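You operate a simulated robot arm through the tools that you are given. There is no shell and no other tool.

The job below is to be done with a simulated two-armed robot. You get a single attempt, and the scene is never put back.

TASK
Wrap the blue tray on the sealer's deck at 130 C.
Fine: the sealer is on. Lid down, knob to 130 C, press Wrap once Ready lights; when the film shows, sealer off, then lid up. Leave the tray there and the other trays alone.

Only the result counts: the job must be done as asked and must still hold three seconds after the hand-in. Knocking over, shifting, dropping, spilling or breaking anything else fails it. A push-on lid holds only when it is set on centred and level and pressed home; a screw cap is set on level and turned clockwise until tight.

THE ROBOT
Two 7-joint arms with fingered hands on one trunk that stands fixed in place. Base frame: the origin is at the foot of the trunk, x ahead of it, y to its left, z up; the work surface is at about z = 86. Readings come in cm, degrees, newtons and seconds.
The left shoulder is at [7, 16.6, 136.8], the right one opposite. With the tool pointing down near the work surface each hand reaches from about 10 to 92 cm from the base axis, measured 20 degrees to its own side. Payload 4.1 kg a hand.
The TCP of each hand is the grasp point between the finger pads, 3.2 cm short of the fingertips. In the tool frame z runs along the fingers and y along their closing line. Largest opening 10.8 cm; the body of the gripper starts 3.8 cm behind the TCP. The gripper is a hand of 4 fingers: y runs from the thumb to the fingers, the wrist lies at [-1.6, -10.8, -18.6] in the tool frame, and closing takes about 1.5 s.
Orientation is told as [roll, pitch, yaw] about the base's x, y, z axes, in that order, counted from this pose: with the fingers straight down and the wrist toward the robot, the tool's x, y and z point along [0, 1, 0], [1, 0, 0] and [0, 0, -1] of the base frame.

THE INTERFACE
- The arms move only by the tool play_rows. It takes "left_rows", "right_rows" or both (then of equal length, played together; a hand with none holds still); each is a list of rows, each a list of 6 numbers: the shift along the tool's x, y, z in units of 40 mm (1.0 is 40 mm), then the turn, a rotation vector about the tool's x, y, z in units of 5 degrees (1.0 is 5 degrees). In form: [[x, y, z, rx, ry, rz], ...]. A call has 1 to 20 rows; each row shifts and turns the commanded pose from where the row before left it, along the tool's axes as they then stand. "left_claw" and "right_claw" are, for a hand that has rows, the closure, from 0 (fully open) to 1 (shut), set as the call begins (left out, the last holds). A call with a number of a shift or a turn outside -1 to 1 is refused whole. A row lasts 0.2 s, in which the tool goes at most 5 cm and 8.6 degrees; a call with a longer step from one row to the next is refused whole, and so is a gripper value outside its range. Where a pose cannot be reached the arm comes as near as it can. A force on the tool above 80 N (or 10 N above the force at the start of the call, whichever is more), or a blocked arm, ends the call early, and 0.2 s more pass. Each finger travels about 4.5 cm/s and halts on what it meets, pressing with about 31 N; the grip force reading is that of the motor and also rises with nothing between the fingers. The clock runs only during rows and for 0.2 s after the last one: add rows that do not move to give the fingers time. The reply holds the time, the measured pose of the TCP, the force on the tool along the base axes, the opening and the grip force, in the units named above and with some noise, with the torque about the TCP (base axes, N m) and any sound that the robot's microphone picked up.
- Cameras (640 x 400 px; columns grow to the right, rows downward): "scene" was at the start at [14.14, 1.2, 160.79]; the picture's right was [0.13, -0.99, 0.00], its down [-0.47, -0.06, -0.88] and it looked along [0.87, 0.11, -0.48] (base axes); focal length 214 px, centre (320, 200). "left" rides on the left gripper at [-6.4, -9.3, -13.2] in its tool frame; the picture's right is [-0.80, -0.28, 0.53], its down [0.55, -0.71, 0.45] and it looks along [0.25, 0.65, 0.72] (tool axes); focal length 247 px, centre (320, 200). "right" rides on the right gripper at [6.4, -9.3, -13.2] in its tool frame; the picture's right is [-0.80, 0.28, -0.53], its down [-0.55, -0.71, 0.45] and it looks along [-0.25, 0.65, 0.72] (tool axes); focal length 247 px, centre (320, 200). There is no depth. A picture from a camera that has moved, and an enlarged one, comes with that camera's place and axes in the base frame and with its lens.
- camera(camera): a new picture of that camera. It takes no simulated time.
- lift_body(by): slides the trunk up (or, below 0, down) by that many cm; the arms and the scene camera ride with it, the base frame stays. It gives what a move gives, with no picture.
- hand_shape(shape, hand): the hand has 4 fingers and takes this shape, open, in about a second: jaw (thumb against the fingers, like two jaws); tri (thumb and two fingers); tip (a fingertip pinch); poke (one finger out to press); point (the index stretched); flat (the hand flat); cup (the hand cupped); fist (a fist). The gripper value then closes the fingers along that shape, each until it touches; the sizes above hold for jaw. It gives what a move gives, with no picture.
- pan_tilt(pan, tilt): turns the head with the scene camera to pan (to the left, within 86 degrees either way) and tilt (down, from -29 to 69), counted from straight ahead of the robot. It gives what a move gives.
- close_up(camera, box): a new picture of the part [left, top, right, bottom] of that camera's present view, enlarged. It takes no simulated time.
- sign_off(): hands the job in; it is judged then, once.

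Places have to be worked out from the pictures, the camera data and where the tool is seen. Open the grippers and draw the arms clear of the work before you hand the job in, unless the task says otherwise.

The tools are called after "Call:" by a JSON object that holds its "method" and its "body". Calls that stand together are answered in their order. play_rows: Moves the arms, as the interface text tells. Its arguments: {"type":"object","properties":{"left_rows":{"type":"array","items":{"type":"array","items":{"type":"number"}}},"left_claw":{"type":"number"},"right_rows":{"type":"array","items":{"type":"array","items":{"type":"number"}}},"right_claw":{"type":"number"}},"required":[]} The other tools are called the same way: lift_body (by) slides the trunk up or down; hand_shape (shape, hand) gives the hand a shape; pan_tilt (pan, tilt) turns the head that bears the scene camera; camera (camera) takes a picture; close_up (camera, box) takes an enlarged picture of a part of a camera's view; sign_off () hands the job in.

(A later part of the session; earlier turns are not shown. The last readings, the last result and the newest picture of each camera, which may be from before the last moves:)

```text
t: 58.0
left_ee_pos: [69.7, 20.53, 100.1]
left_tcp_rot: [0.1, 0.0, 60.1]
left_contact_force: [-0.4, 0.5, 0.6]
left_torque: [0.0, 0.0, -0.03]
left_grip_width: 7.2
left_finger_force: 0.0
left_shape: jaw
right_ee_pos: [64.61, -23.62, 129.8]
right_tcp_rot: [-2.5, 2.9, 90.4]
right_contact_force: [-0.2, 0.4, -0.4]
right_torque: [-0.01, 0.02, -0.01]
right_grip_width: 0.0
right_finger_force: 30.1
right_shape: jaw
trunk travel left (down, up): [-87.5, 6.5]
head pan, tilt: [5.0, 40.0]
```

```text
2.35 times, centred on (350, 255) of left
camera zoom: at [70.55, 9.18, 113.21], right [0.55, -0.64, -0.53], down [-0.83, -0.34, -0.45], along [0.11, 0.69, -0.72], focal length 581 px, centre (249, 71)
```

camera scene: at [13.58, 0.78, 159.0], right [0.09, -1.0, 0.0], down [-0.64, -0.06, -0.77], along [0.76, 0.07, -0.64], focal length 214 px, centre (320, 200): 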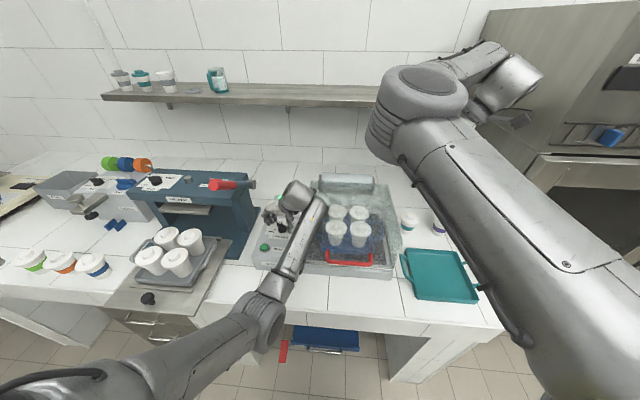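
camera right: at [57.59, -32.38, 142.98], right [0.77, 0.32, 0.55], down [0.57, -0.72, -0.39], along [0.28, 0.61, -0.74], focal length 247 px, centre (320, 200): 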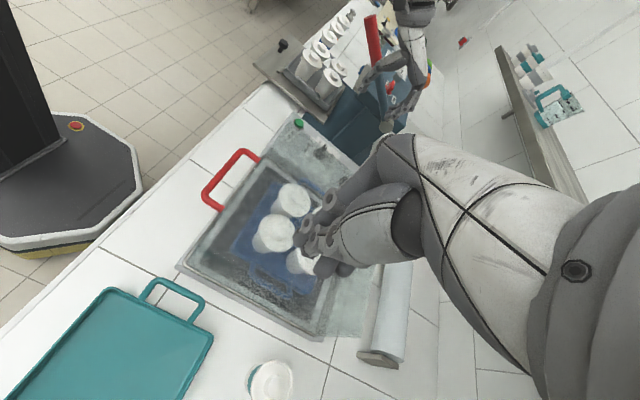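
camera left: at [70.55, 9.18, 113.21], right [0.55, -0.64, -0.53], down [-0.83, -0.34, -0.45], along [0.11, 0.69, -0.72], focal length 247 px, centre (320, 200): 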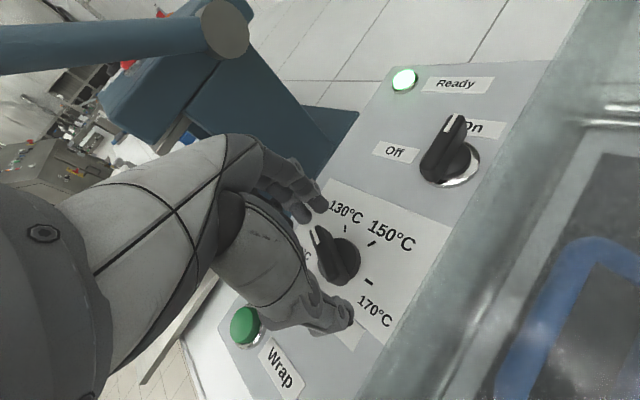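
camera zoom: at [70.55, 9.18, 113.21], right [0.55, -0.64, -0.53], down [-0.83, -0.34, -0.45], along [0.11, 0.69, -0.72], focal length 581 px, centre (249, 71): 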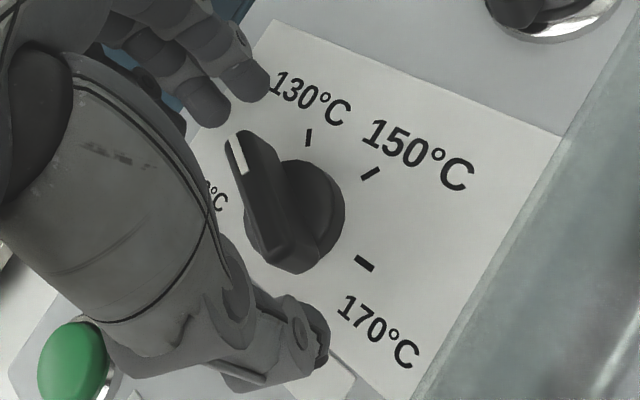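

The bar actually lies at about 66° with the knob centre nearer y≈20.1. I'll shift slightly, yaw 5° more, go down 0.8 cm and close on the bar's ends.

Call:
{"method": "play_rows", "body": {"left_rows": [[-0.04, -0.076, 0, 0, 0, -1], [0, 0, 0.1, 0, 0, 0], [0, 0, 0.1, 0, 0, 0], [0, 0, 0, 0, 0, 0]]}}

Call:
{"method": "play_rows", "body": {"left_rows": [[0, 0, 0, 0, 0, 0], [0, 0, 0, 0, 0, 0], [0, 0, 0, 0, 0, 0], [0, 0, 0, 0, 0, 0], [0, 0, 0, 0, 0, 0], [0, 0, 0, 0, 0, 0]], "left_claw": 1}}

Call:
{"method": "close_up", "body": {"camera": "left", "box": [260, 170, 440, 340]}}

```text
t: 59.0
left_ee_pos: [69.65, 20.01, 99.09]
left_tcp_rot: [0.0, 0.0, 65.0]
left_contact_force: [0.1, -0.2, 1.0]
left_torque: [0.01, 0.03, 0.0]
left_grip_width: 7.21
left_finger_force: 0.1
left_shape: jaw
right_ee_pos: [64.59, -23.81, 129.66]
right_tcp_rot: [-2.7, 2.9, 90.4]
right_contact_force: [-0.4, -0.2, 0.1]
right_torque: [-0.01, 0.04, -0.02]
right_grip_width: 0.02
right_finger_force: 31.6
right_shape: jaw
trunk travel left (down, up): [-87.5, 6.5]
head pan, tilt: [5.0, 40.0]
```

```text
t: 60.4
left_ee_pos: [69.61, 20.02, 99.18]
left_tcp_rot: [0.1, 0.1, 64.8]
left_contact_force: [-5.5, -12.8, -4.1]
left_torque: [-0.22, 0.15, 0.01]
left_grip_width: 3.53
left_finger_force: 31.3
left_shape: jaw
right_ee_pos: [64.57, -24.02, 129.67]
right_tcp_rot: [-2.6, 2.9, 90.4]
right_contact_force: [1.2, -0.4, 1.1]
right_torque: [0.01, 0.01, 0.02]
right_grip_width: 0.0
right_finger_force: 31.1
right_shape: jaw
trunk travel left (down, up): [-87.5, 6.5]
head pan, tilt: [5.0, 40.0]
```

```text
2.35 times, centred on (350, 255) of left
camera zoom: at [71.48, 8.66, 112.37], right [0.6, -0.59, -0.53], down [-0.8, -0.41, -0.45], along [0.05, 0.69, -0.72], focal length 581 px, centre (249, 71)
```

zoom: 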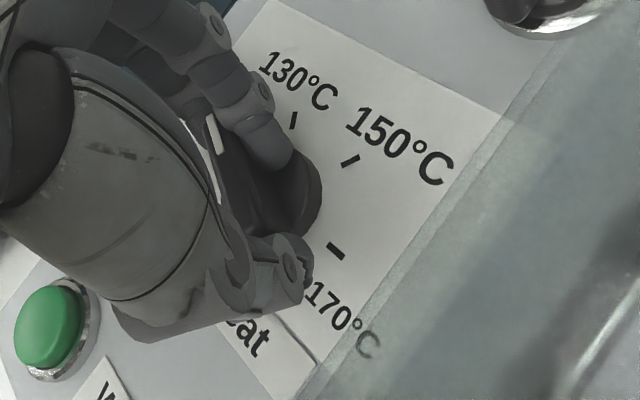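

The fingers have straddled the marked end of the bar with the thumb at the other end, at an opening of 3.5 cm. That should drive the knob positively, so I'll turn clockwise 15° and check.

Call:
{"method": "play_rows", "body": {"left_rows": [[0, 0, 0, 0, 0, 1], [0, 0, 0, 0, 0, 1], [0, 0, 0, 0, 0, 1], [0, 0, 0, 0, 0, 0]]}}

Call:
{"method": "close_up", "body": {"camera": "left", "box": [260, 170, 440, 340]}}

```text
t: 61.4
left_ee_pos: [69.5, 19.92, 99.22]
left_tcp_rot: [0.2, 0.0, 49.9]
left_contact_force: [-12.7, -14.4, -6.4]
left_torque: [-0.31, 0.31, 0.06]
left_grip_width: 3.38
left_finger_force: 31.1
left_shape: jaw
right_ee_pos: [64.44, -23.85, 129.72]
right_tcp_rot: [-2.7, 2.9, 90.5]
right_contact_force: [0.0, 0.7, -0.2]
right_torque: [-0.01, -0.01, 0.01]
right_grip_width: 0.0
right_finger_force: 30.6
right_shape: jaw
trunk travel left (down, up): [-87.5, 6.5]
head pan, tilt: [5.0, 40.0]
```

```text
2.35 times, centred on (350, 255) of left
camera zoom: at [68.46, 8.59, 112.41], right [0.43, -0.73, -0.53], down [-0.88, -0.19, -0.45], along [0.23, 0.66, -0.72], focal length 581 px, centre (249, 71)
```

zoom: 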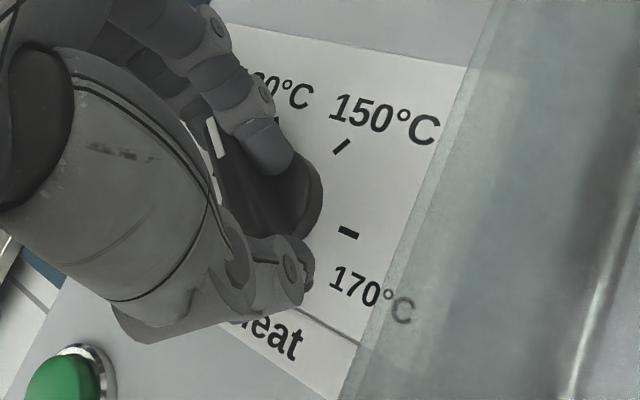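

The knob turns with the hand, and the marker is now near 55°. I'll turn a further 20° and look again.

Call:
{"method": "play_rows", "body": {"left_rows": [[0, 0, 0, 0, 0, 1], [0, 0, 0, 0, 0, 1], [0, 0, 0, 0, 0, 1], [0, 0, 0, 0, 0, 1], [0, 0, 0, 0, 0, 0]]}}

Call:
{"method": "close_up", "body": {"camera": "left", "box": [260, 170, 440, 340]}}

Call:
{"method": "close_up", "body": {"camera": "scene", "box": [240, 170, 330, 280]}}

```text
t: 62.6
left_ee_pos: [69.39, 20.0, 99.26]
left_tcp_rot: [0.1, 0.0, 30.0]
left_contact_force: [-19.5, -11.6, -11.0]
left_torque: [-0.29, 0.47, 0.08]
left_grip_width: 3.32
left_finger_force: 31.3
left_shape: jaw
right_ee_pos: [64.34, -24.02, 129.72]
right_tcp_rot: [-2.7, 2.9, 90.4]
right_contact_force: [-0.5, 0.9, -0.7]
right_torque: [-0.03, -0.02, -0.01]
right_grip_width: 0.0
right_finger_force: 31.1
right_shape: jaw
trunk travel left (down, up): [-87.5, 6.5]
head pan, tilt: [5.0, 40.0]
```

```text
2.35 times, centred on (350, 255) of left
camera zoom: at [64.6, 9.7, 112.46], right [0.15, -0.83, -0.53], down [-0.89, 0.12, -0.45], along [0.44, 0.54, -0.72], focal length 581 px, centre (249, 71)
```

zoom: 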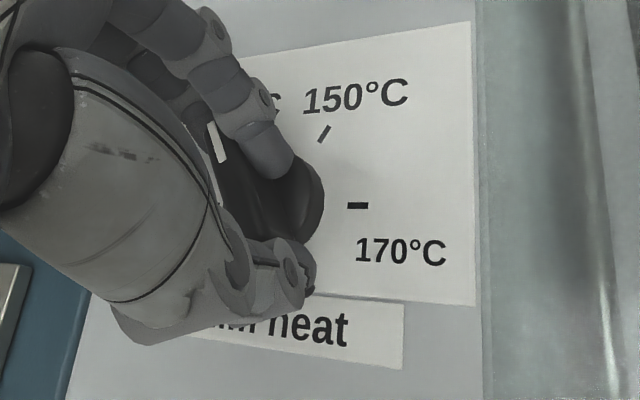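

```text
3.64 times, centred on (285, 225) of scene
camera zoom: at [13.35, 0.55, 159.01], right [0.09, -1.0, 0.0], down [-0.64, -0.06, -0.77], along [0.76, 0.07, -0.64], focal length 780 px, centre (447, 109)
```

zoom: 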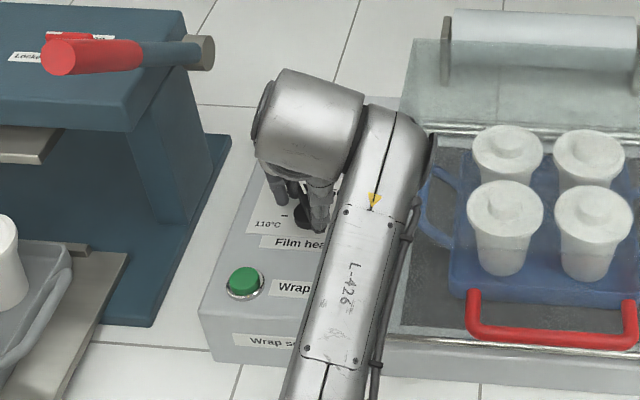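

The marker seems to be near the 130 direction, around 30–37°. I'll open the fingers, rise a few centimetres and measure it without the hand in the way.

Call:
{"method": "play_rows", "body": {"left_rows": [[0, 0, 0, 0, 0, 0], [0, 0, 0, 0, 0, 0], [0, 0, 0, 0, 0, 0], [0, 0, 0, 0, 0, 0], [0, 0, 0, 0, 0, 0], [0, 0, 0, 0, 0, 0], [0, 0, 0, 0, 0, 0], [0, 0, -0.5, 0, 0, 0], [0, 0, -0.8, 0, 0, 0], [0, 0, -0.8, 0, 0, 0], [0, 0, -0.8, 0, 0, 0], [0, 0, 0, 0, 0, 0]], "left_claw": 0.33}}

Call:
{"method": "close_up", "body": {"camera": "left", "box": [280, 150, 480, 350]}}

Call:
{"method": "close_up", "body": {"camera": "scene", "box": [240, 170, 330, 280]}}

```text
t: 65.2
left_ee_pos: [69.7, 20.08, 110.76]
left_tcp_rot: [0.0, 0.0, 29.9]
left_contact_force: [0.1, -0.1, -0.1]
left_torque: [-0.03, 0.03, 0.0]
left_grip_width: 7.16
left_finger_force: 0.0
left_shape: jaw
right_ee_pos: [64.6, -23.7, 129.7]
right_tcp_rot: [-2.7, 3.0, 90.4]
right_contact_force: [-0.3, 0.0, -0.1]
right_torque: [0.0, 0.03, -0.03]
right_grip_width: 0.0
right_finger_force: 30.9
right_shape: jaw
trunk travel left (down, up): [-87.5, 6.5]
head pan, tilt: [5.0, 40.0]
```

```text
2.00 times, centred on (380, 250) of left
camera zoom: at [64.87, 9.83, 123.98], right [0.15, -0.83, -0.53], down [-0.89, 0.12, -0.45], along [0.44, 0.54, -0.72], focal length 494 px, centre (200, 100)
```

zoom: 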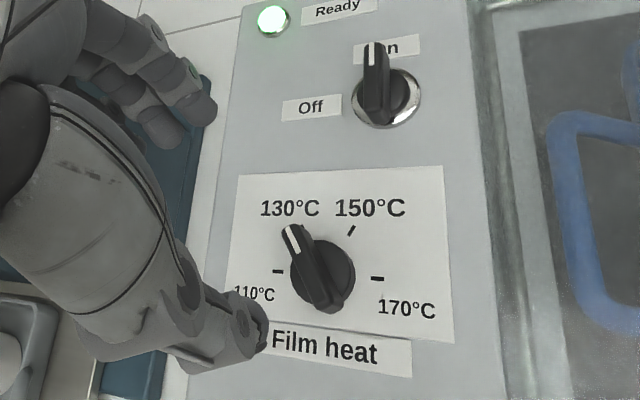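

```text
3.64 times, centred on (285, 225) of scene
camera zoom: at [13.58, 0.77, 159.0], right [0.09, -1.0, 0.0], down [-0.64, -0.06, -0.77], along [0.76, 0.07, -0.64], focal length 780 px, centre (447, 109)
```

zoom: 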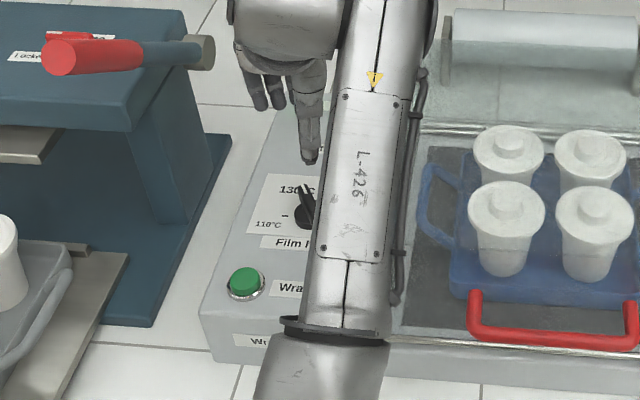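

The marker is close to 130. I'll enlarge further to measure the remaining error precisely.

Call:
{"method": "close_up", "body": {"camera": "left", "box": [345, 195, 425, 275]}}

```text
5.00 times, centred on (385, 235) of left
camera zoom: at [64.87, 9.83, 123.98], right [0.15, -0.83, -0.53], down [-0.89, 0.12, -0.45], along [0.44, 0.54, -0.72], focal length 1235 px, centre (-5, 25)
```

zoom: 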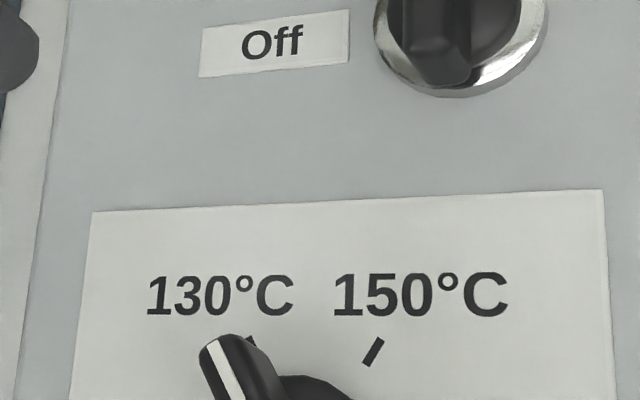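

Call:
{"method": "close_up", "body": {"camera": "left", "box": [340, 250, 420, 320]}}

```text
5.71 times, centred on (380, 285) of left
camera zoom: at [64.87, 9.83, 123.98], right [0.15, -0.83, -0.53], down [-0.89, 0.12, -0.45], along [0.44, 0.54, -0.72], focal length 1411 px, centre (-23, -286)
```

zoom: 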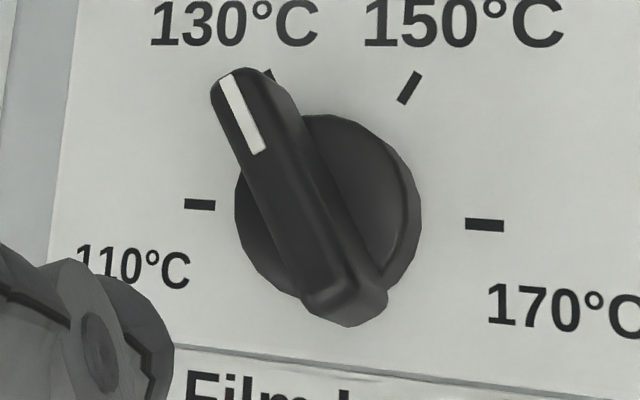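

From the enlarged view the bar lies at about 30°, right over the 130 tick, so the knob is set to 130 °C. I'll raise the left hand, yaw it back straight, and check the Ready light.

Call:
{"method": "play_rows", "body": {"left_rows": [[0, 0, -0.8, 0, 0, 0], [0, 0, -0.8, 0, 0, 0], [0, 0, -0.6, 0, 0, 1], [0, 0, -0.3, 0, 0, 1], [0, -0.2, 0, 0, 0, 1], [0, -0.3, 0, 0, 0, 1], [0, -0.3, 0, 0, 0, 1], [0, -0.3, 0, 0, 0, 1], [0, 0, 0, 0, 0, 0]]}}

Call:
{"method": "hand_shape", "body": {"shape": "poke", "hand": "left"}}

Call:
{"method": "camera", "body": {"camera": "left"}}

Call:
{"method": "close_up", "body": {"camera": "scene", "box": [225, 160, 405, 290]}}

```text
t: 67.2
left_ee_pos: [65.25, 19.33, 120.84]
left_tcp_rot: [0.0, 0.0, -0.1]
left_contact_force: [0.0, -0.3, -0.2]
left_torque: [-0.01, 0.03, 0.02]
left_grip_width: 7.2
left_finger_force: 0.1
left_shape: jaw
right_ee_pos: [64.51, -23.73, 129.64]
right_tcp_rot: [-2.5, 3.0, 90.4]
right_contact_force: [-0.5, 0.0, -0.3]
right_torque: [0.02, -0.01, 0.02]
right_grip_width: 0.0
right_finger_force: 31.3
right_shape: jaw
trunk travel left (down, up): [-87.5, 6.5]
head pan, tilt: [5.0, 40.0]
```

```text
t: 68.1
left_ee_pos: [65.21, 19.23, 120.81]
left_tcp_rot: [0.1, 0.1, 0.0]
left_contact_force: [0.1, 0.1, 0.3]
left_torque: [0.04, 0.01, 0.02]
left_grip_width: 0.02
left_finger_force: 0.1
left_shape: poke
right_ee_pos: [64.6, -23.85, 129.65]
right_tcp_rot: [-2.6, 3.0, 90.4]
right_contact_force: [-0.8, 0.6, -0.2]
right_torque: [-0.05, -0.01, -0.01]
right_grip_width: 0.0
right_finger_force: 30.8
right_shape: jaw
trunk travel left (down, up): [-87.5, 6.5]
head pan, tilt: [5.0, 40.0]
```

```text
taken
camera left: at [56.04, 12.76, 134.01], right [-0.28, -0.8, -0.53], down [-0.71, 0.55, -0.45], along [0.65, 0.25, -0.72], focal length 247 px, centre (320, 200)
```

left: 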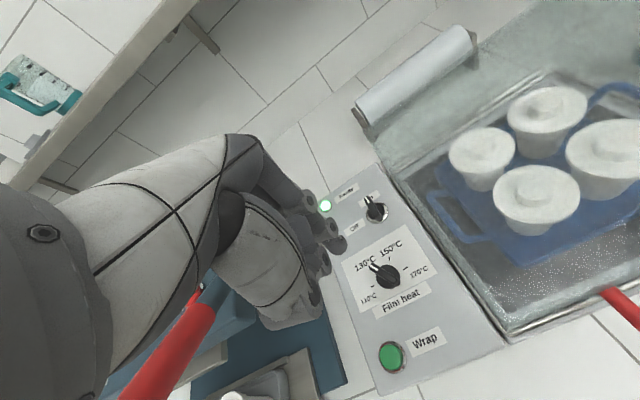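

```text
3.08 times, centred on (315, 225) of scene
camera zoom: at [13.59, 0.76, 159.0], right [0.09, -1.0, 0.0], down [-0.64, -0.06, -0.77], along [0.76, 0.07, -0.64], focal length 660 px, centre (335, 123)
```

zoom: 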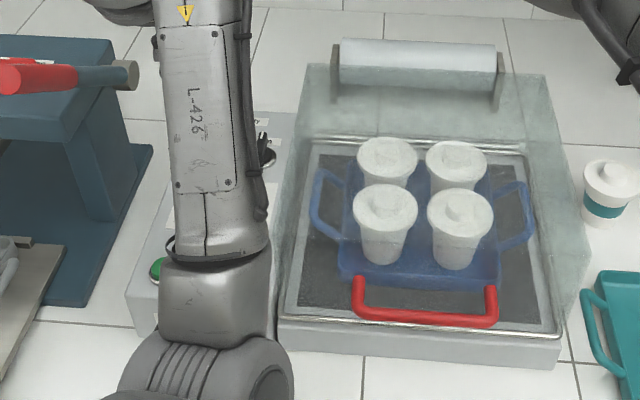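

The hand is in the poke shape. I'll enlarge the Ready light and the fingertip to see whether it's lit and where the poking tip sits.

Call:
{"method": "close_up", "body": {"camera": "left", "box": [240, 170, 440, 380]}}

Call:
{"method": "close_up", "body": {"camera": "right", "box": [240, 0, 460, 180]}}

```text
1.90 times, centred on (340, 275) of left
camera zoom: at [56.04, 12.76, 134.01], right [-0.28, -0.8, -0.53], down [-0.71, 0.55, -0.45], along [0.65, 0.25, -0.72], focal length 470 px, centre (282, 57)
```

zoom: 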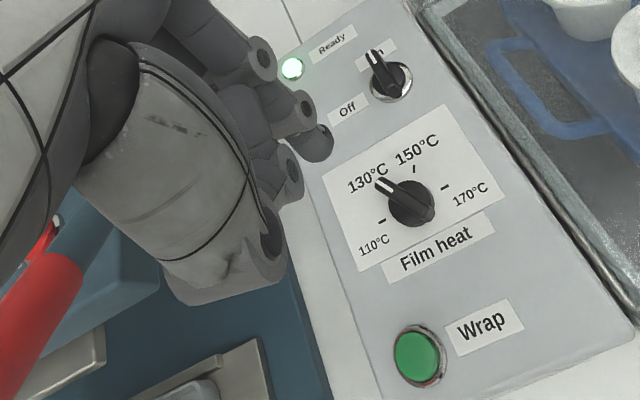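

```text
2.22 times, centred on (350, 90) of right
camera zoom: at [57.61, -32.39, 142.97], right [0.77, 0.32, 0.55], down [0.57, -0.72, -0.39], along [0.28, 0.61, -0.74], focal length 549 px, centre (253, 444)
```

zoom: 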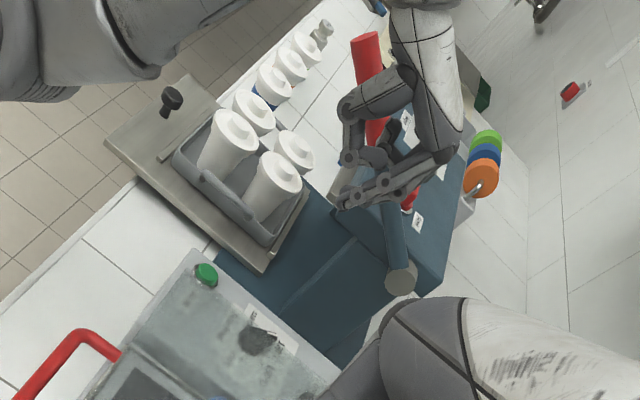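

Ready is lit again with the pointer on 130. The poking fingertip lies about 3.2 cm beyond the TCP, and the Wrap button is at about (60.0, 24.7, 96.3). I'll position the fingertip above the button and check.

Call:
{"method": "play_rows", "body": {"left_rows": [[0.275, -0.26, 0.7, 0, 0, 0], [0.275, -0.26, 0.7, 0, 0, 0], [0.275, -0.26, 0.7, 0, 0, 0], [0.275, -0.26, 0.7, 0, 0, 0], [0.275, -0.26, 0.7, 0, 0, 0], [0, 0, 0.2, 0, 0, 0], [0, 0, 0, 0, 0, 0]]}}

Call:
{"method": "camera", "body": {"camera": "left"}}

Call:
{"method": "close_up", "body": {"camera": "right", "box": [240, 0, 460, 180]}}

Call:
{"method": "close_up", "body": {"camera": "scene", "box": [225, 160, 405, 290]}}

```text
t: 69.7
left_ee_pos: [60.37, 25.1, 106.29]
left_tcp_rot: [0.5, -0.5, 0.2]
left_contact_force: [0.5, -0.1, 0.6]
left_torque: [0.0, -0.02, 0.03]
left_grip_width: 0.0
left_finger_force: 0.0
left_shape: poke
right_ee_pos: [64.64, -23.78, 129.72]
right_tcp_rot: [-2.6, 3.0, 90.4]
right_contact_force: [0.1, 0.4, 0.5]
right_torque: [0.03, 0.0, 0.0]
right_grip_width: 0.0
right_finger_force: 31.0
right_shape: jaw
trunk travel left (down, up): [-87.5, 6.5]
head pan, tilt: [5.0, 40.0]
```

```text
taken
camera left: at [50.98, 18.47, 119.49], right [-0.28, -0.79, -0.54], down [-0.7, 0.55, -0.45], along [0.65, 0.26, -0.71], focal length 247 px, centre (320, 200)
```

left: 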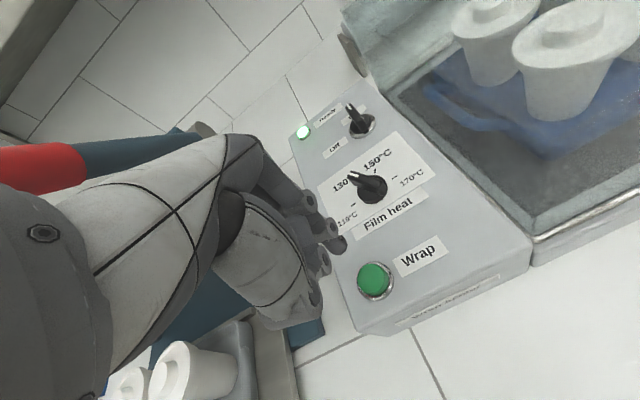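

```text
2.22 times, centred on (350, 90) of right
camera zoom: at [57.62, -32.41, 142.96], right [0.77, 0.32, 0.55], down [0.57, -0.72, -0.39], along [0.28, 0.61, -0.74], focal length 549 px, centre (253, 444)
```

zoom: 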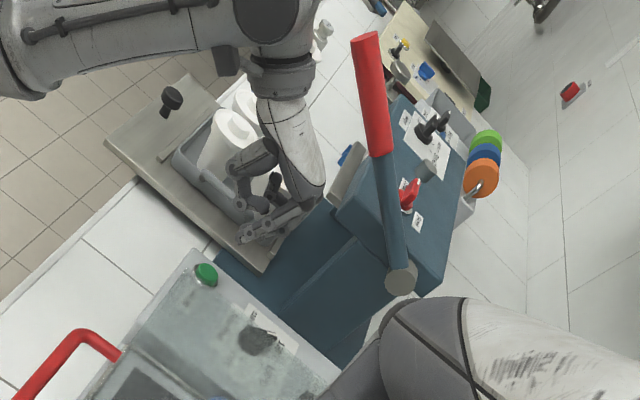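

```text
3.08 times, centred on (315, 225) of scene
camera zoom: at [13.6, 0.75, 159.0], right [0.09, -1.0, 0.0], down [-0.64, -0.06, -0.77], along [0.76, 0.07, -0.64], focal length 660 px, centre (335, 123)
```

zoom: 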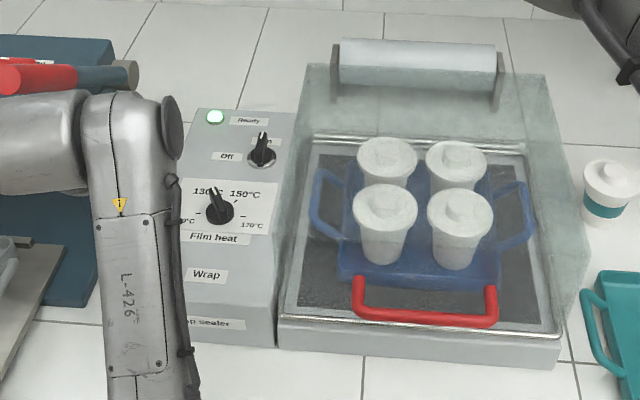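

The tip is about 10 cm above the button and nearly over it. I'll zoom in to fine-tune the offset between fingertip and button.

Call:
{"method": "close_up", "body": {"camera": "left", "box": [290, 190, 430, 310]}}

Call:
{"method": "close_up", "body": {"camera": "right", "box": [300, 60, 400, 150]}}

```text
3.33 times, centred on (360, 250) of left
camera zoom: at [50.98, 18.47, 119.49], right [-0.28, -0.79, -0.54], down [-0.7, 0.55, -0.45], along [0.65, 0.26, -0.71], focal length 823 px, centre (187, 33)
```

zoom: 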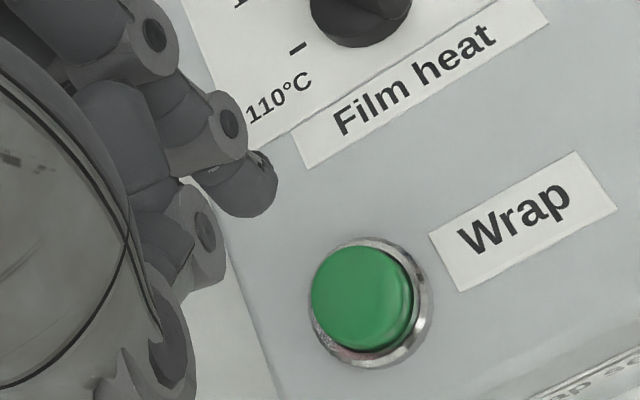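

```text
4.44 times, centred on (350, 105) of right
camera zoom: at [57.62, -32.41, 142.96], right [0.77, 0.32, 0.55], down [0.57, -0.72, -0.39], along [0.28, 0.61, -0.74], focal length 1098 px, centre (187, 622)
```

zoom: 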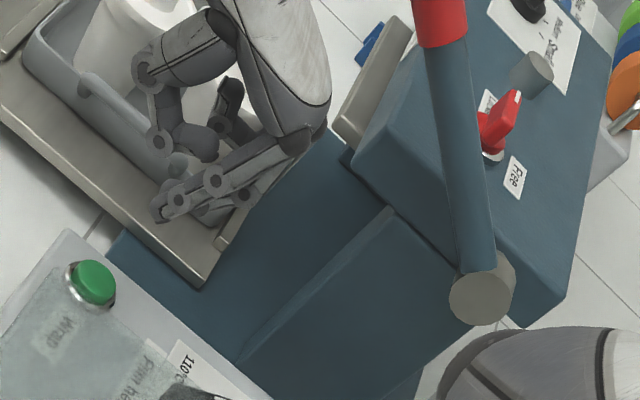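

The fingertip is at about (60.8, 24.7, 103) and the button at about (59.8, 24.8, 96.3). I'll shift back 0.9 cm and come down to just above the button.

Call:
{"method": "play_rows", "body": {"left_rows": [[0, -0.225, 0.2, 0, 0, 0], [0, 0, 0.4, 0, 0, 0], [0, 0, 0.4, 0, 0, 0], [0, 0, 0.4, 0, 0, 0], [0, 0, 0, 0, 0, 0]]}}

Call:
{"method": "close_up", "body": {"camera": "left", "box": [290, 190, 430, 310]}}

Call:
{"method": "close_up", "body": {"camera": "right", "box": [300, 60, 400, 150]}}

```text
t: 70.9
left_ee_pos: [60.21, 26.08, 101.96]
left_tcp_rot: [1.7, -1.7, 0.3]
left_contact_force: [0.1, 0.1, 0.6]
left_torque: [0.0, 0.0, 0.01]
left_grip_width: 0.02
left_finger_force: 0.2
left_shape: poke
right_ee_pos: [64.59, -23.74, 129.8]
right_tcp_rot: [-2.6, 2.9, 90.4]
right_contact_force: [0.1, -0.1, 0.1]
right_torque: [0.03, 0.0, 0.04]
right_grip_width: 0.01
right_finger_force: 30.9
right_shape: jaw
trunk travel left (down, up): [-87.5, 6.5]
head pan, tilt: [5.0, 40.0]
```

```text
3.33 times, centred on (360, 250) of left
camera zoom: at [50.62, 19.11, 114.64], right [-0.26, -0.78, -0.56], down [-0.7, 0.56, -0.45], along [0.67, 0.27, -0.69], focal length 823 px, centre (187, 33)
```

zoom: 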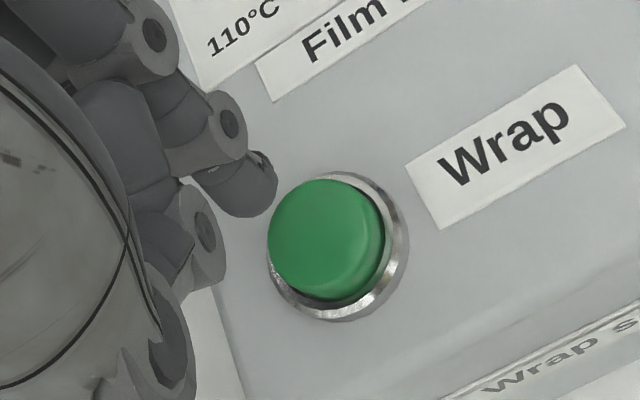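

```text
4.44 times, centred on (350, 105) of right
camera zoom: at [57.61, -32.4, 142.97], right [0.77, 0.32, 0.55], down [0.57, -0.72, -0.39], along [0.28, 0.61, -0.74], focal length 1098 px, centre (187, 622)
```

zoom: 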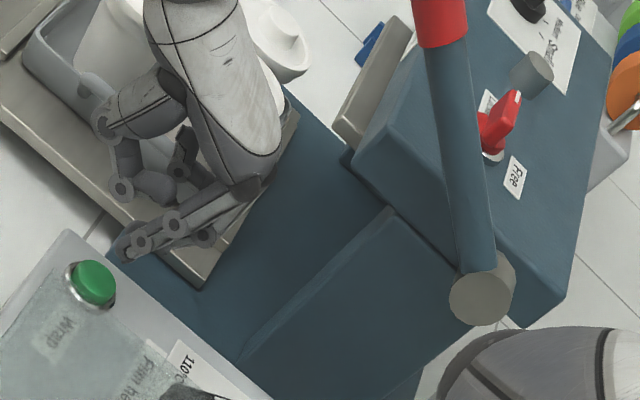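

The arm is drifting off its commanded pose again because the left elbow turned inward during the knob work. I'll back off upward and swing the elbow outward by yawing clockwise in free air, then return to the button.

Call:
{"method": "play_rows", "body": {"left_rows": [[0, 0, -0.6, 0, 0, 0], [-0.1, 0, -0.9, 0, 0, 0], [-0.1, 0, -0.9, 0, 0, 0], [0, -0.2, -0.9, 0, 0, 0], [0, -0.2, -0.9, 0, 0, 0], [0, -0.2, -0.9, 0, 0, 0], [0, -0.3, -0.9, 0, 0, 0], [0, -0.3, -0.9, 0, 0, 0], [0, -0.3, -0.9, 0, 0, 0], [0, -0.3, -0.9, 0, 0, 0], [0, 0, 0, 0, 0, 0]]}}

Call:
{"method": "camera", "body": {"camera": "scene"}}

Call:
{"method": "camera", "body": {"camera": "right"}}

```text
t: 73.3
left_ee_pos: [55.68, 26.95, 134.17]
left_tcp_rot: [0.0, -0.1, 0.9]
left_contact_force: [1.2, -0.4, -0.2]
left_torque: [-0.03, 0.03, 0.03]
left_grip_width: 0.02
left_finger_force: 0.1
left_shape: poke
left hand out of reach, approached as far as the arm can: row 6, 7, 8
right_ee_pos: [64.59, -23.77, 129.87]
right_tcp_rot: [-2.6, 3.1, 90.5]
right_contact_force: [0.6, 0.8, 0.5]
right_torque: [0.01, -0.02, -0.01]
right_grip_width: 0.0
right_finger_force: 31.6
right_shape: jaw
trunk travel left (down, up): [-87.5, 6.5]
head pan, tilt: [5.0, 40.0]
```

```text
taken
camera scene: at [13.61, 0.81, 158.99], right [0.09, -1.0, 0.0], down [-0.64, -0.06, -0.77], along [0.76, 0.07, -0.64], focal length 214 px, centre (320, 200)
```

scene: 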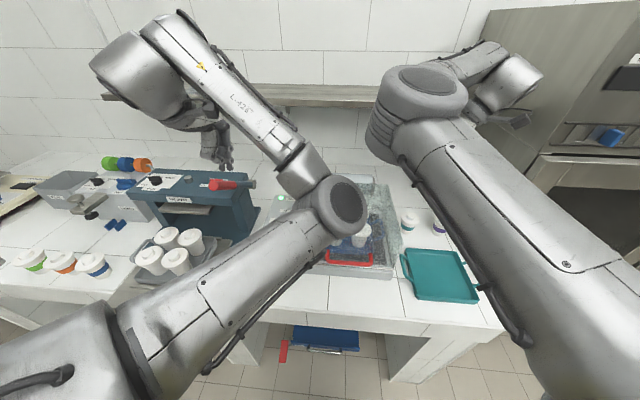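

```text
taken
camera right: at [57.64, -32.33, 142.97], right [0.77, 0.32, 0.55], down [0.57, -0.72, -0.39], along [0.28, 0.61, -0.74], focal length 247 px, centre (320, 200)
```

right: 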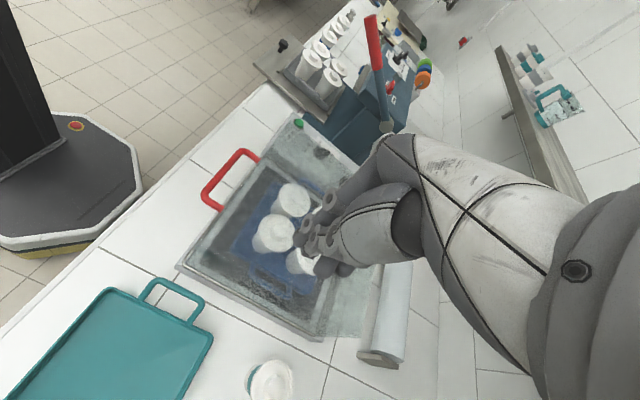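

The left elbow is across the middle of the body. At this safe height I'll move a bit up and left while yawing the hand clockwise, which should swing that elbow up and outward as it did on the right.

Call:
{"method": "play_rows", "body": {"left_rows": [[0.2, -0.2, -0.3, 0, 0, 1], [0.2, -0.2, -0.3, 0, 0, 1], [0.1, -0.2, -0.3, 0, 0, 1], [0.1, -0.2, -0.3, 0, 0, 1], [0, -0.2, -0.2, 0, 0, 1], [0, 0, 0, 0, 0, 1], [0, 0, 0, 0, 0, 1], [0, 0, 0, 0, 0, 1], [0, 0, 0, 0, 0, 1], [0, 0, 0, 0, 0, 1], [0, 0, 0, 0, 0, 1], [0, 0, 0, 0, 0, 1], [0, 0, 0, 0, 0, 0]]}}

Call:
{"method": "camera", "body": {"camera": "scene"}}

```text
t: 76.1
left_ee_pos: [51.81, 29.97, 138.31]
left_tcp_rot: [-1.6, 1.0, -59.3]
left_contact_force: [-0.3, 0.4, 0.3]
left_torque: [-0.04, 0.06, -0.01]
left_grip_width: 0.01
left_finger_force: 0.1
left_shape: poke
right_ee_pos: [64.49, -23.77, 129.75]
right_tcp_rot: [-2.5, 2.9, 90.5]
right_contact_force: [0.3, 0.0, 0.1]
right_torque: [0.02, 0.01, -0.02]
right_grip_width: 0.0
right_finger_force: 30.5
right_shape: jaw
trunk travel left (down, up): [-87.5, 6.5]
head pan, tilt: [5.0, 40.0]
```

```text
taken
camera scene: at [13.59, 0.74, 159.0], right [0.09, -1.0, 0.0], down [-0.64, -0.06, -0.77], along [0.76, 0.07, -0.64], focal length 214 px, centre (320, 200)
```

scene: 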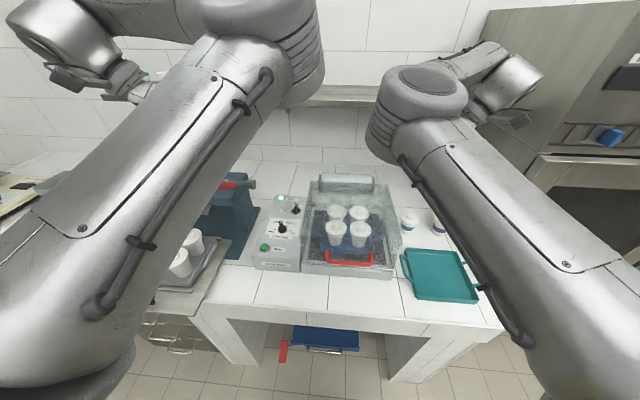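

The elbow has lifted above the shoulder line. I'll yaw about 35° more to bring it further out.

Call:
{"method": "play_rows", "body": {"left_rows": [[0, 0, 0, 0, 0, 1], [0, 0, 0, 0, 0, 1], [0, 0, 0, 0, 0, 1], [0, 0, 0, 0, 0, 1], [0, 0, 0, 0, 0, 1], [0, 0, 0, 0, 0, 1], [0, 0, 0, 0, 0, 1], [0, 0, 0, 0, 0, 1], [0, 0, 0, 0, 0, 0]]}}

Call:
{"method": "camera", "body": {"camera": "scene"}}

```text
t: 78.1
left_ee_pos: [51.81, 29.25, 139.86]
left_tcp_rot: [0.0, -0.1, -100.0]
left_contact_force: [-0.5, -0.1, -0.4]
left_torque: [-0.01, 0.0, -0.02]
left_grip_width: 0.0
left_finger_force: 0.2
left_shape: poke
right_ee_pos: [64.49, -23.76, 129.65]
right_tcp_rot: [-2.6, 3.0, 90.5]
right_contact_force: [0.2, 0.7, -1.1]
right_torque: [-0.01, -0.01, 0.02]
right_grip_width: 0.0
right_finger_force: 30.6
right_shape: jaw
trunk travel left (down, up): [-87.5, 6.5]
head pan, tilt: [5.0, 40.0]
```

```text
taken
camera scene: at [13.58, 0.76, 159.0], right [0.09, -1.0, 0.0], down [-0.64, -0.06, -0.77], along [0.76, 0.07, -0.64], focal length 214 px, centre (320, 200)
```

scene: 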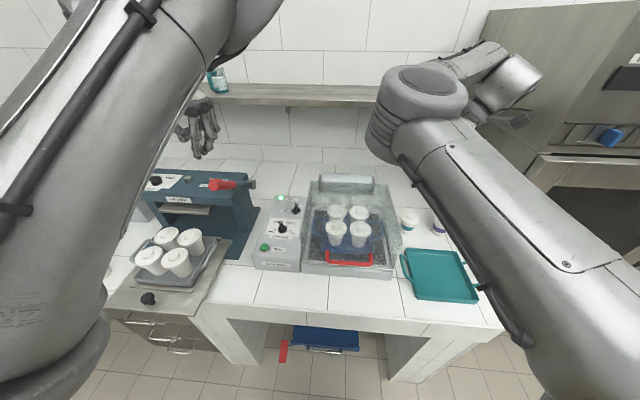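

The elbow is now up and out. To keep it outside when I unwind, I'll take the hand to the left and back, near the body's left side, before yawing straight again there.

Call:
{"method": "play_rows", "body": {"left_rows": [[-0.67, -0.5, 0, 0, 0, 0], [-0.67, -0.5, 0, 0, 0, 0], [-0.67, -0.5, 0, 0, 0, 0], [-0.67, -0.5, 0, 0, 0, 0], [-0.67, -0.5, 0, 0, 0, 0], [-0.67, -0.5, 0, 0, 0, 0], [-0.67, -0.5, 0, 0, 0, 0], [0, 0, 0, 0, 0, 0]]}}

Call:
{"method": "pan_tilt", "body": {"pan": 35, "tilt": 40}}

Call:
{"method": "camera", "body": {"camera": "scene"}}

```text
t: 79.9
left_ee_pos: [35.92, 46.35, 139.79]
left_tcp_rot: [0.0, 0.1, -100.0]
left_contact_force: [0.6, 0.9, 0.2]
left_torque: [0.02, 0.01, 0.0]
left_grip_width: 0.0
left_finger_force: 0.0
left_shape: poke
right_ee_pos: [64.64, -23.92, 129.71]
right_tcp_rot: [-2.5, 3.0, 90.3]
right_contact_force: [0.2, 0.4, 0.0]
right_torque: [-0.03, -0.01, 0.04]
right_grip_width: 0.0
right_finger_force: 30.8
right_shape: jaw
trunk travel left (down, up): [-87.5, 6.5]
head pan, tilt: [5.0, 40.0]
```

```text
t: 80.8
left_ee_pos: [35.86, 46.55, 139.71]
left_tcp_rot: [0.0, 0.1, -100.0]
left_contact_force: [0.5, 0.7, 0.6]
left_torque: [-0.02, 0.02, 0.02]
left_grip_width: 0.0
left_finger_force: 0.0
left_shape: poke
right_ee_pos: [64.64, -23.72, 129.8]
right_tcp_rot: [-2.5, 3.0, 90.4]
right_contact_force: [0.4, -0.2, 0.1]
right_torque: [0.01, 0.0, -0.03]
right_grip_width: 0.0
right_finger_force: 31.0
right_shape: jaw
trunk travel left (down, up): [-87.5, 6.5]
head pan, tilt: [35.0, 40.0]
```

```text
taken
camera scene: at [12.04, 4.91, 159.0], right [0.57, -0.82, 0.0], down [-0.53, -0.37, -0.77], along [0.63, 0.44, -0.64], focal length 214 px, centre (320, 200)
```

scene: 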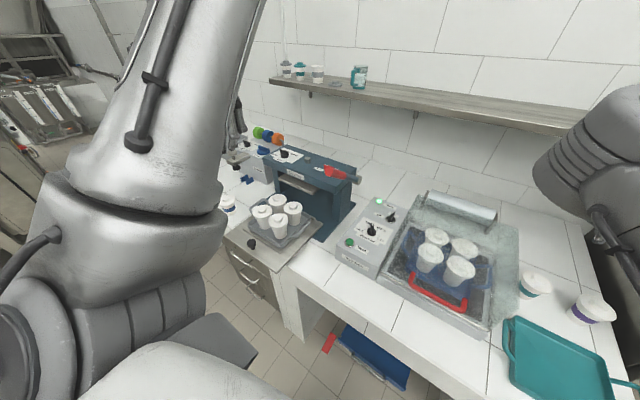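

The upper arm now points up from the shoulder. I'll yaw the hand back toward straight here and see where the elbow settles.

Call:
{"method": "play_rows", "body": {"left_rows": [[0, 0, 0, 0, 0, -1], [0, 0, 0, 0, 0, -1], [0, 0, 0, 0, 0, -1], [0, 0, 0, 0, 0, -1], [0, 0, 0, 0, 0, -1], [0, 0, 0, 0, 0, -1], [0, 0, 0, 0, 0, -1], [0, 0, 0, 0, 0, -1], [0, 0, 0, 0, 0, -1], [0, 0, 0, 0, 0, -1], [0, 0, 0, 0, 0, -1], [0, 0, 0, 0, 0, -1], [0, 0, 0, 0, 0, -1], [0, 0, 0, 0, 0, -1], [0, 0, 0, 0, 0, -1], [0, 0, 0, 0, 0, -1], [0, 0, 0, 0, 0, -1], [0, 0, 0, 0, 0, -1], [0, 0, 0, 0, 0, 0]]}}

Call:
{"method": "camera", "body": {"camera": "scene"}}

```text
t: 84.8
left_ee_pos: [35.87, 46.33, 139.76]
left_tcp_rot: [0.0, 0.0, -9.8]
left_contact_force: [-0.2, -0.4, -0.8]
left_torque: [-0.04, 0.02, 0.0]
left_grip_width: 0.01
left_finger_force: 0.1
left_shape: poke
right_ee_pos: [64.61, -23.78, 129.72]
right_tcp_rot: [-2.7, 3.0, 90.3]
right_contact_force: [0.1, 0.0, -0.2]
right_torque: [0.02, -0.01, 0.01]
right_grip_width: 0.0
right_finger_force: 31.0
right_shape: jaw
trunk travel left (down, up): [-87.5, 6.5]
head pan, tilt: [35.0, 40.0]
```

```text
taken
camera scene: at [12.07, 4.92, 159.0], right [0.57, -0.82, 0.0], down [-0.53, -0.37, -0.77], along [0.63, 0.44, -0.64], focal length 214 px, centre (320, 200)
```

scene: 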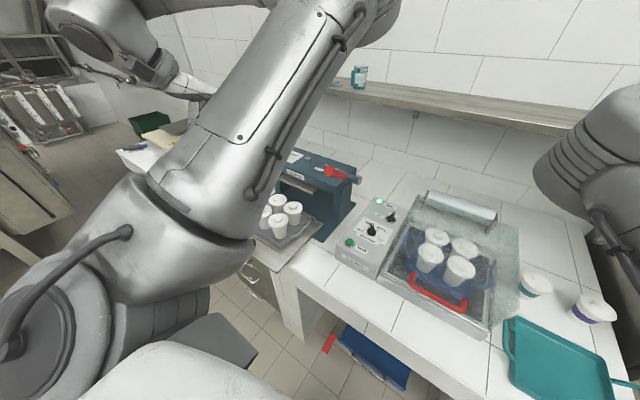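

The elbow's place clearly depends on the yaw. A yaw of about -45° at the button keeps the wrist roughly 10 cm from the lever end and the elbow high, so I'll use that and fly to a point above the button.

Call:
{"method": "play_rows", "body": {"left_rows": [[0, 0, 0, 0, 0, 1], [0, 0, 0, 0, 0, 1], [0, 0, 0, 0, 0, 1], [0, 0, 0, 0, 0, 1], [0, 0, 0, 0, 0, 1], [0, 0, 0, 0, 0, 1], [0, 0, 0, 0, 0, 1], [0.053, 0.89, 0.05, 0, 0, 0], [0.053, 0.89, 0.05, 0, 0, 0], [0.053, 0.89, 0.05, 0, 0, 0], [0.053, 0.89, 0.05, 0, 0, 0], [0.053, 0.89, 0.05, 0, 0, 0], [0.053, 0.89, 0.05, 0, 0, 0], [0.053, 0.89, 0.05, 0, 0, 0], [0.053, 0.89, 0.05, 0, 0, 0], [0.053, 0.89, 0.05, 0, 0, 0], [0, 0, 0, 0, 0, 0]]}}

Call:
{"method": "camera", "body": {"camera": "scene"}}

Call:
{"method": "camera", "body": {"camera": "left"}}

Call:
{"method": "camera", "body": {"camera": "right"}}

```text
t: 88.4
left_ee_pos: [59.86, 25.05, 138.03]
left_tcp_rot: [0.0, 0.0, -44.8]
left_contact_force: [-0.2, -0.2, 0.4]
left_torque: [-0.01, -0.01, -0.03]
left_grip_width: 0.02
left_finger_force: 0.0
left_shape: poke
right_ee_pos: [64.63, -23.66, 129.81]
right_tcp_rot: [-2.5, 3.1, 90.4]
right_contact_force: [0.2, 1.0, 0.7]
right_torque: [0.01, -0.01, 0.01]
right_grip_width: 0.01
right_finger_force: 31.2
right_shape: jaw
trunk travel left (down, up): [-87.5, 6.5]
head pan, tilt: [35.0, 40.0]
```

```text
taken
camera scene: at [12.05, 4.93, 159.0], right [0.57, -0.82, 0.0], down [-0.53, -0.37, -0.77], along [0.63, 0.44, -0.64], focal length 214 px, centre (320, 200)
```

scene: 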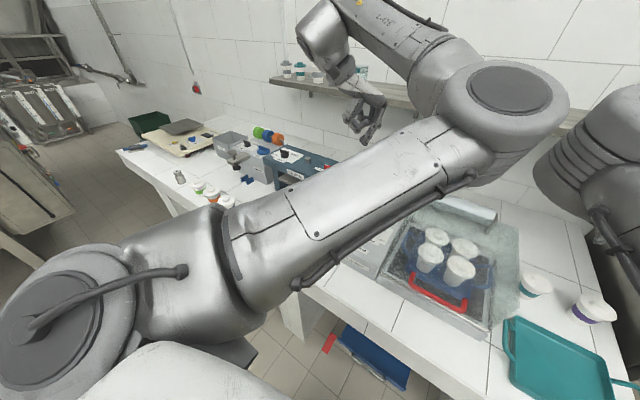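

```text
taken
camera left: at [48.75, 27.0, 151.22], right [-0.76, -0.37, -0.53], down [-0.11, 0.89, -0.45], along [0.63, -0.28, -0.72], focal length 247 px, centre (320, 200)
```

left: 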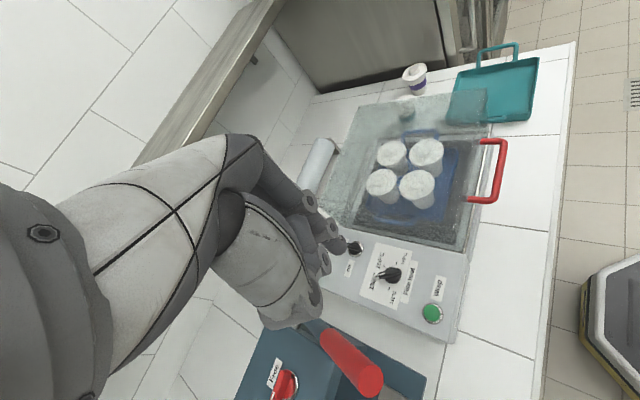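

```text
taken
camera right: at [57.58, -32.37, 142.99], right [0.77, 0.32, 0.55], down [0.57, -0.72, -0.38], along [0.28, 0.61, -0.74], focal length 247 px, centre (320, 200)
```

right: 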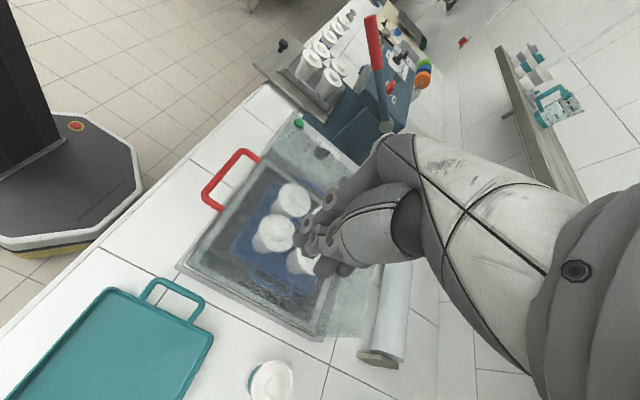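

The left elbow is high but close to the right elbow, so I'll first move the right hand further right to give it room.

Call:
{"method": "play_rows", "body": {"right_rows": [[0.2, -0.8, -0.15, 0, 0, 0], [0.2, -0.8, -0.15, 0, 0, 0], [0.2, -0.8, -0.15, 0, 0, 0], [0.2, -0.8, -0.15, 0, 0, 0], [0, 0, 0, 0, 0, 0]]}}

Call:
{"method": "pan_tilt", "body": {"pan": 10, "tilt": 30}}

Call:
{"method": "camera", "body": {"camera": "scene"}}

```text
t: 89.6
left_ee_pos: [59.78, 24.87, 137.93]
left_tcp_rot: [0.0, 0.0, -45.0]
left_contact_force: [0.5, -1.6, 0.1]
left_torque: [0.0, -0.01, 0.04]
left_grip_width: 0.0
left_finger_force: 0.1
left_shape: poke
right_ee_pos: [61.4, -36.51, 132.68]
right_tcp_rot: [-2.5, 3.0, 90.3]
right_contact_force: [-0.1, 0.2, 0.0]
right_torque: [-0.03, -0.03, 0.01]
right_grip_width: 0.01
right_finger_force: 30.8
right_shape: jaw
trunk travel left (down, up): [-87.5, 6.5]
head pan, tilt: [35.0, 40.0]
```

```text
t: 90.5
left_ee_pos: [59.85, 25.06, 137.99]
left_tcp_rot: [-0.2, 0.0, -45.0]
left_contact_force: [-0.1, 0.3, -0.2]
left_torque: [0.0, -0.01, -0.01]
left_grip_width: 0.0
left_finger_force: 0.1
left_shape: poke
right_ee_pos: [61.54, -36.48, 132.68]
right_tcp_rot: [-2.5, 3.0, 90.4]
right_contact_force: [-0.6, -0.1, -0.2]
right_torque: [-0.01, 0.0, -0.01]
right_grip_width: 0.0
right_finger_force: 31.2
right_shape: jaw
trunk travel left (down, up): [-87.5, 6.5]
head pan, tilt: [10.0, 30.0]
```

```text
taken
camera scene: at [14.02, 1.61, 160.53], right [0.17, -0.98, 0.0], down [-0.49, -0.09, -0.87], along [0.85, 0.15, -0.5], focal length 214 px, centre (320, 200)
```

scene: 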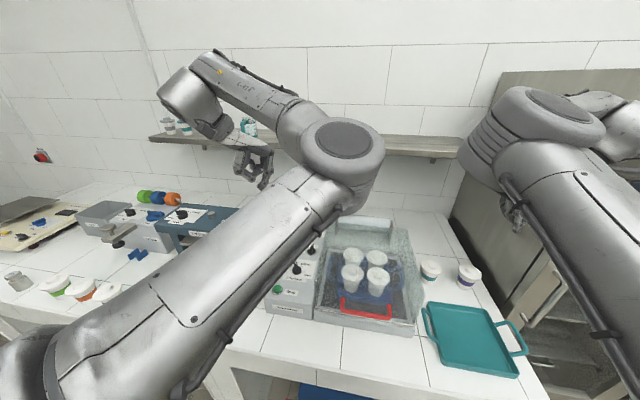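

The elbows are well apart now. I'll yaw to about -30° for more distance from the lever and descend above the button to z≈112, then check the pose and views.

Call:
{"method": "play_rows", "body": {"left_rows": [[0, 0, 0, 0, 0, -1], [0, 0, 0, 0, 0, -1], [0, 0, 0, 0, 0, -1], [0, 0, 0.8, 0, 0, 0], [0, 0, 0.9, 0, 0, 0], [0, 0, 0.9, 0, 0, 0], [0, 0, 0.9, 0, 0, 0], [0, 0, 0.9, 0, 0, 0], [0, 0, 0.9, 0, 0, 0], [0, 0, 0.9, 0, 0, 0], [0, 0, 0, 0, 0, 0]]}}

Call:
{"method": "camera", "body": {"camera": "scene"}}

Call:
{"method": "camera", "body": {"camera": "left"}}

Call:
{"method": "close_up", "body": {"camera": "right", "box": [240, 0, 460, 180]}}

```text
t: 93.1
left_ee_pos: [60.37, 29.55, 115.54]
left_tcp_rot: [2.1, -1.1, -26.8]
left_contact_force: [-0.8, -2.7, -0.8]
left_torque: [0.14, -0.04, -0.01]
left_grip_width: 0.01
left_finger_force: 0.1
left_shape: poke
left hand out of reach, approached as far as the arm can: row 8, 9
right_ee_pos: [61.45, -36.58, 132.58]
right_tcp_rot: [-2.6, 2.9, 90.5]
right_contact_force: [-0.7, -1.0, -0.5]
right_torque: [0.0, -0.03, -0.04]
right_grip_width: 0.0
right_finger_force: 30.9
right_shape: jaw
trunk travel left (down, up): [-87.5, 6.5]
head pan, tilt: [10.0, 30.0]
stopped in row 11 (left hand): the arm was blocked; the commanded pose is now the measured one
```

```text
taken
camera scene: at [14.06, 1.45, 160.52], right [0.17, -0.98, 0.0], down [-0.49, -0.09, -0.87], along [0.85, 0.15, -0.5], focal length 214 px, centre (320, 200)
```

scene: 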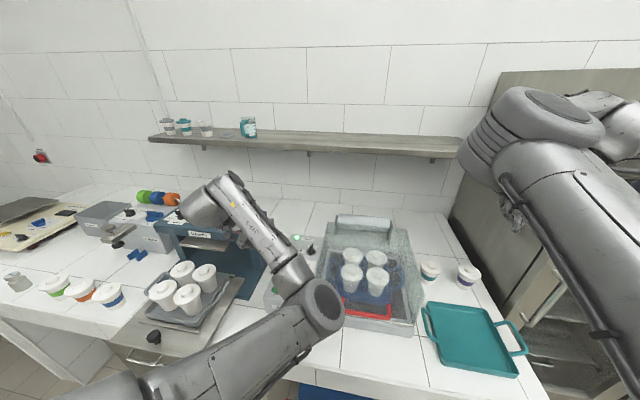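

```text
taken
camera left: at [48.83, 27.61, 128.33], right [-0.59, -0.57, -0.57], down [-0.37, 0.82, -0.44], along [0.72, -0.05, -0.7], focal length 247 px, centre (320, 200)
```

left: 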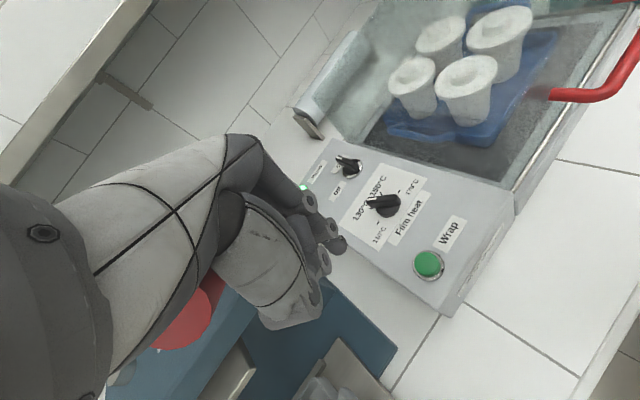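

```text
2.22 times, centred on (350, 90) of right
camera zoom: at [54.43, -45.2, 145.83], right [0.77, 0.32, 0.55], down [0.57, -0.72, -0.39], along [0.28, 0.61, -0.74], focal length 549 px, centre (253, 444)
```

zoom: 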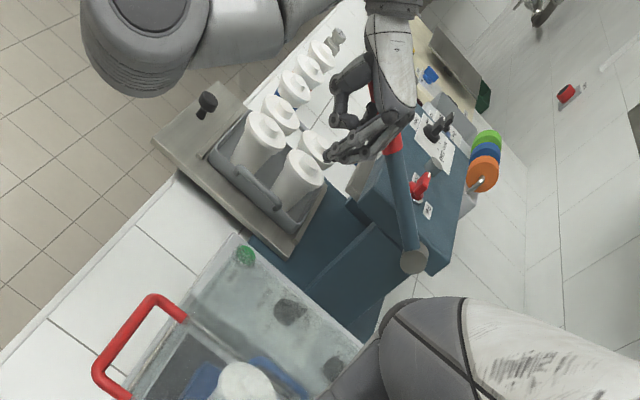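

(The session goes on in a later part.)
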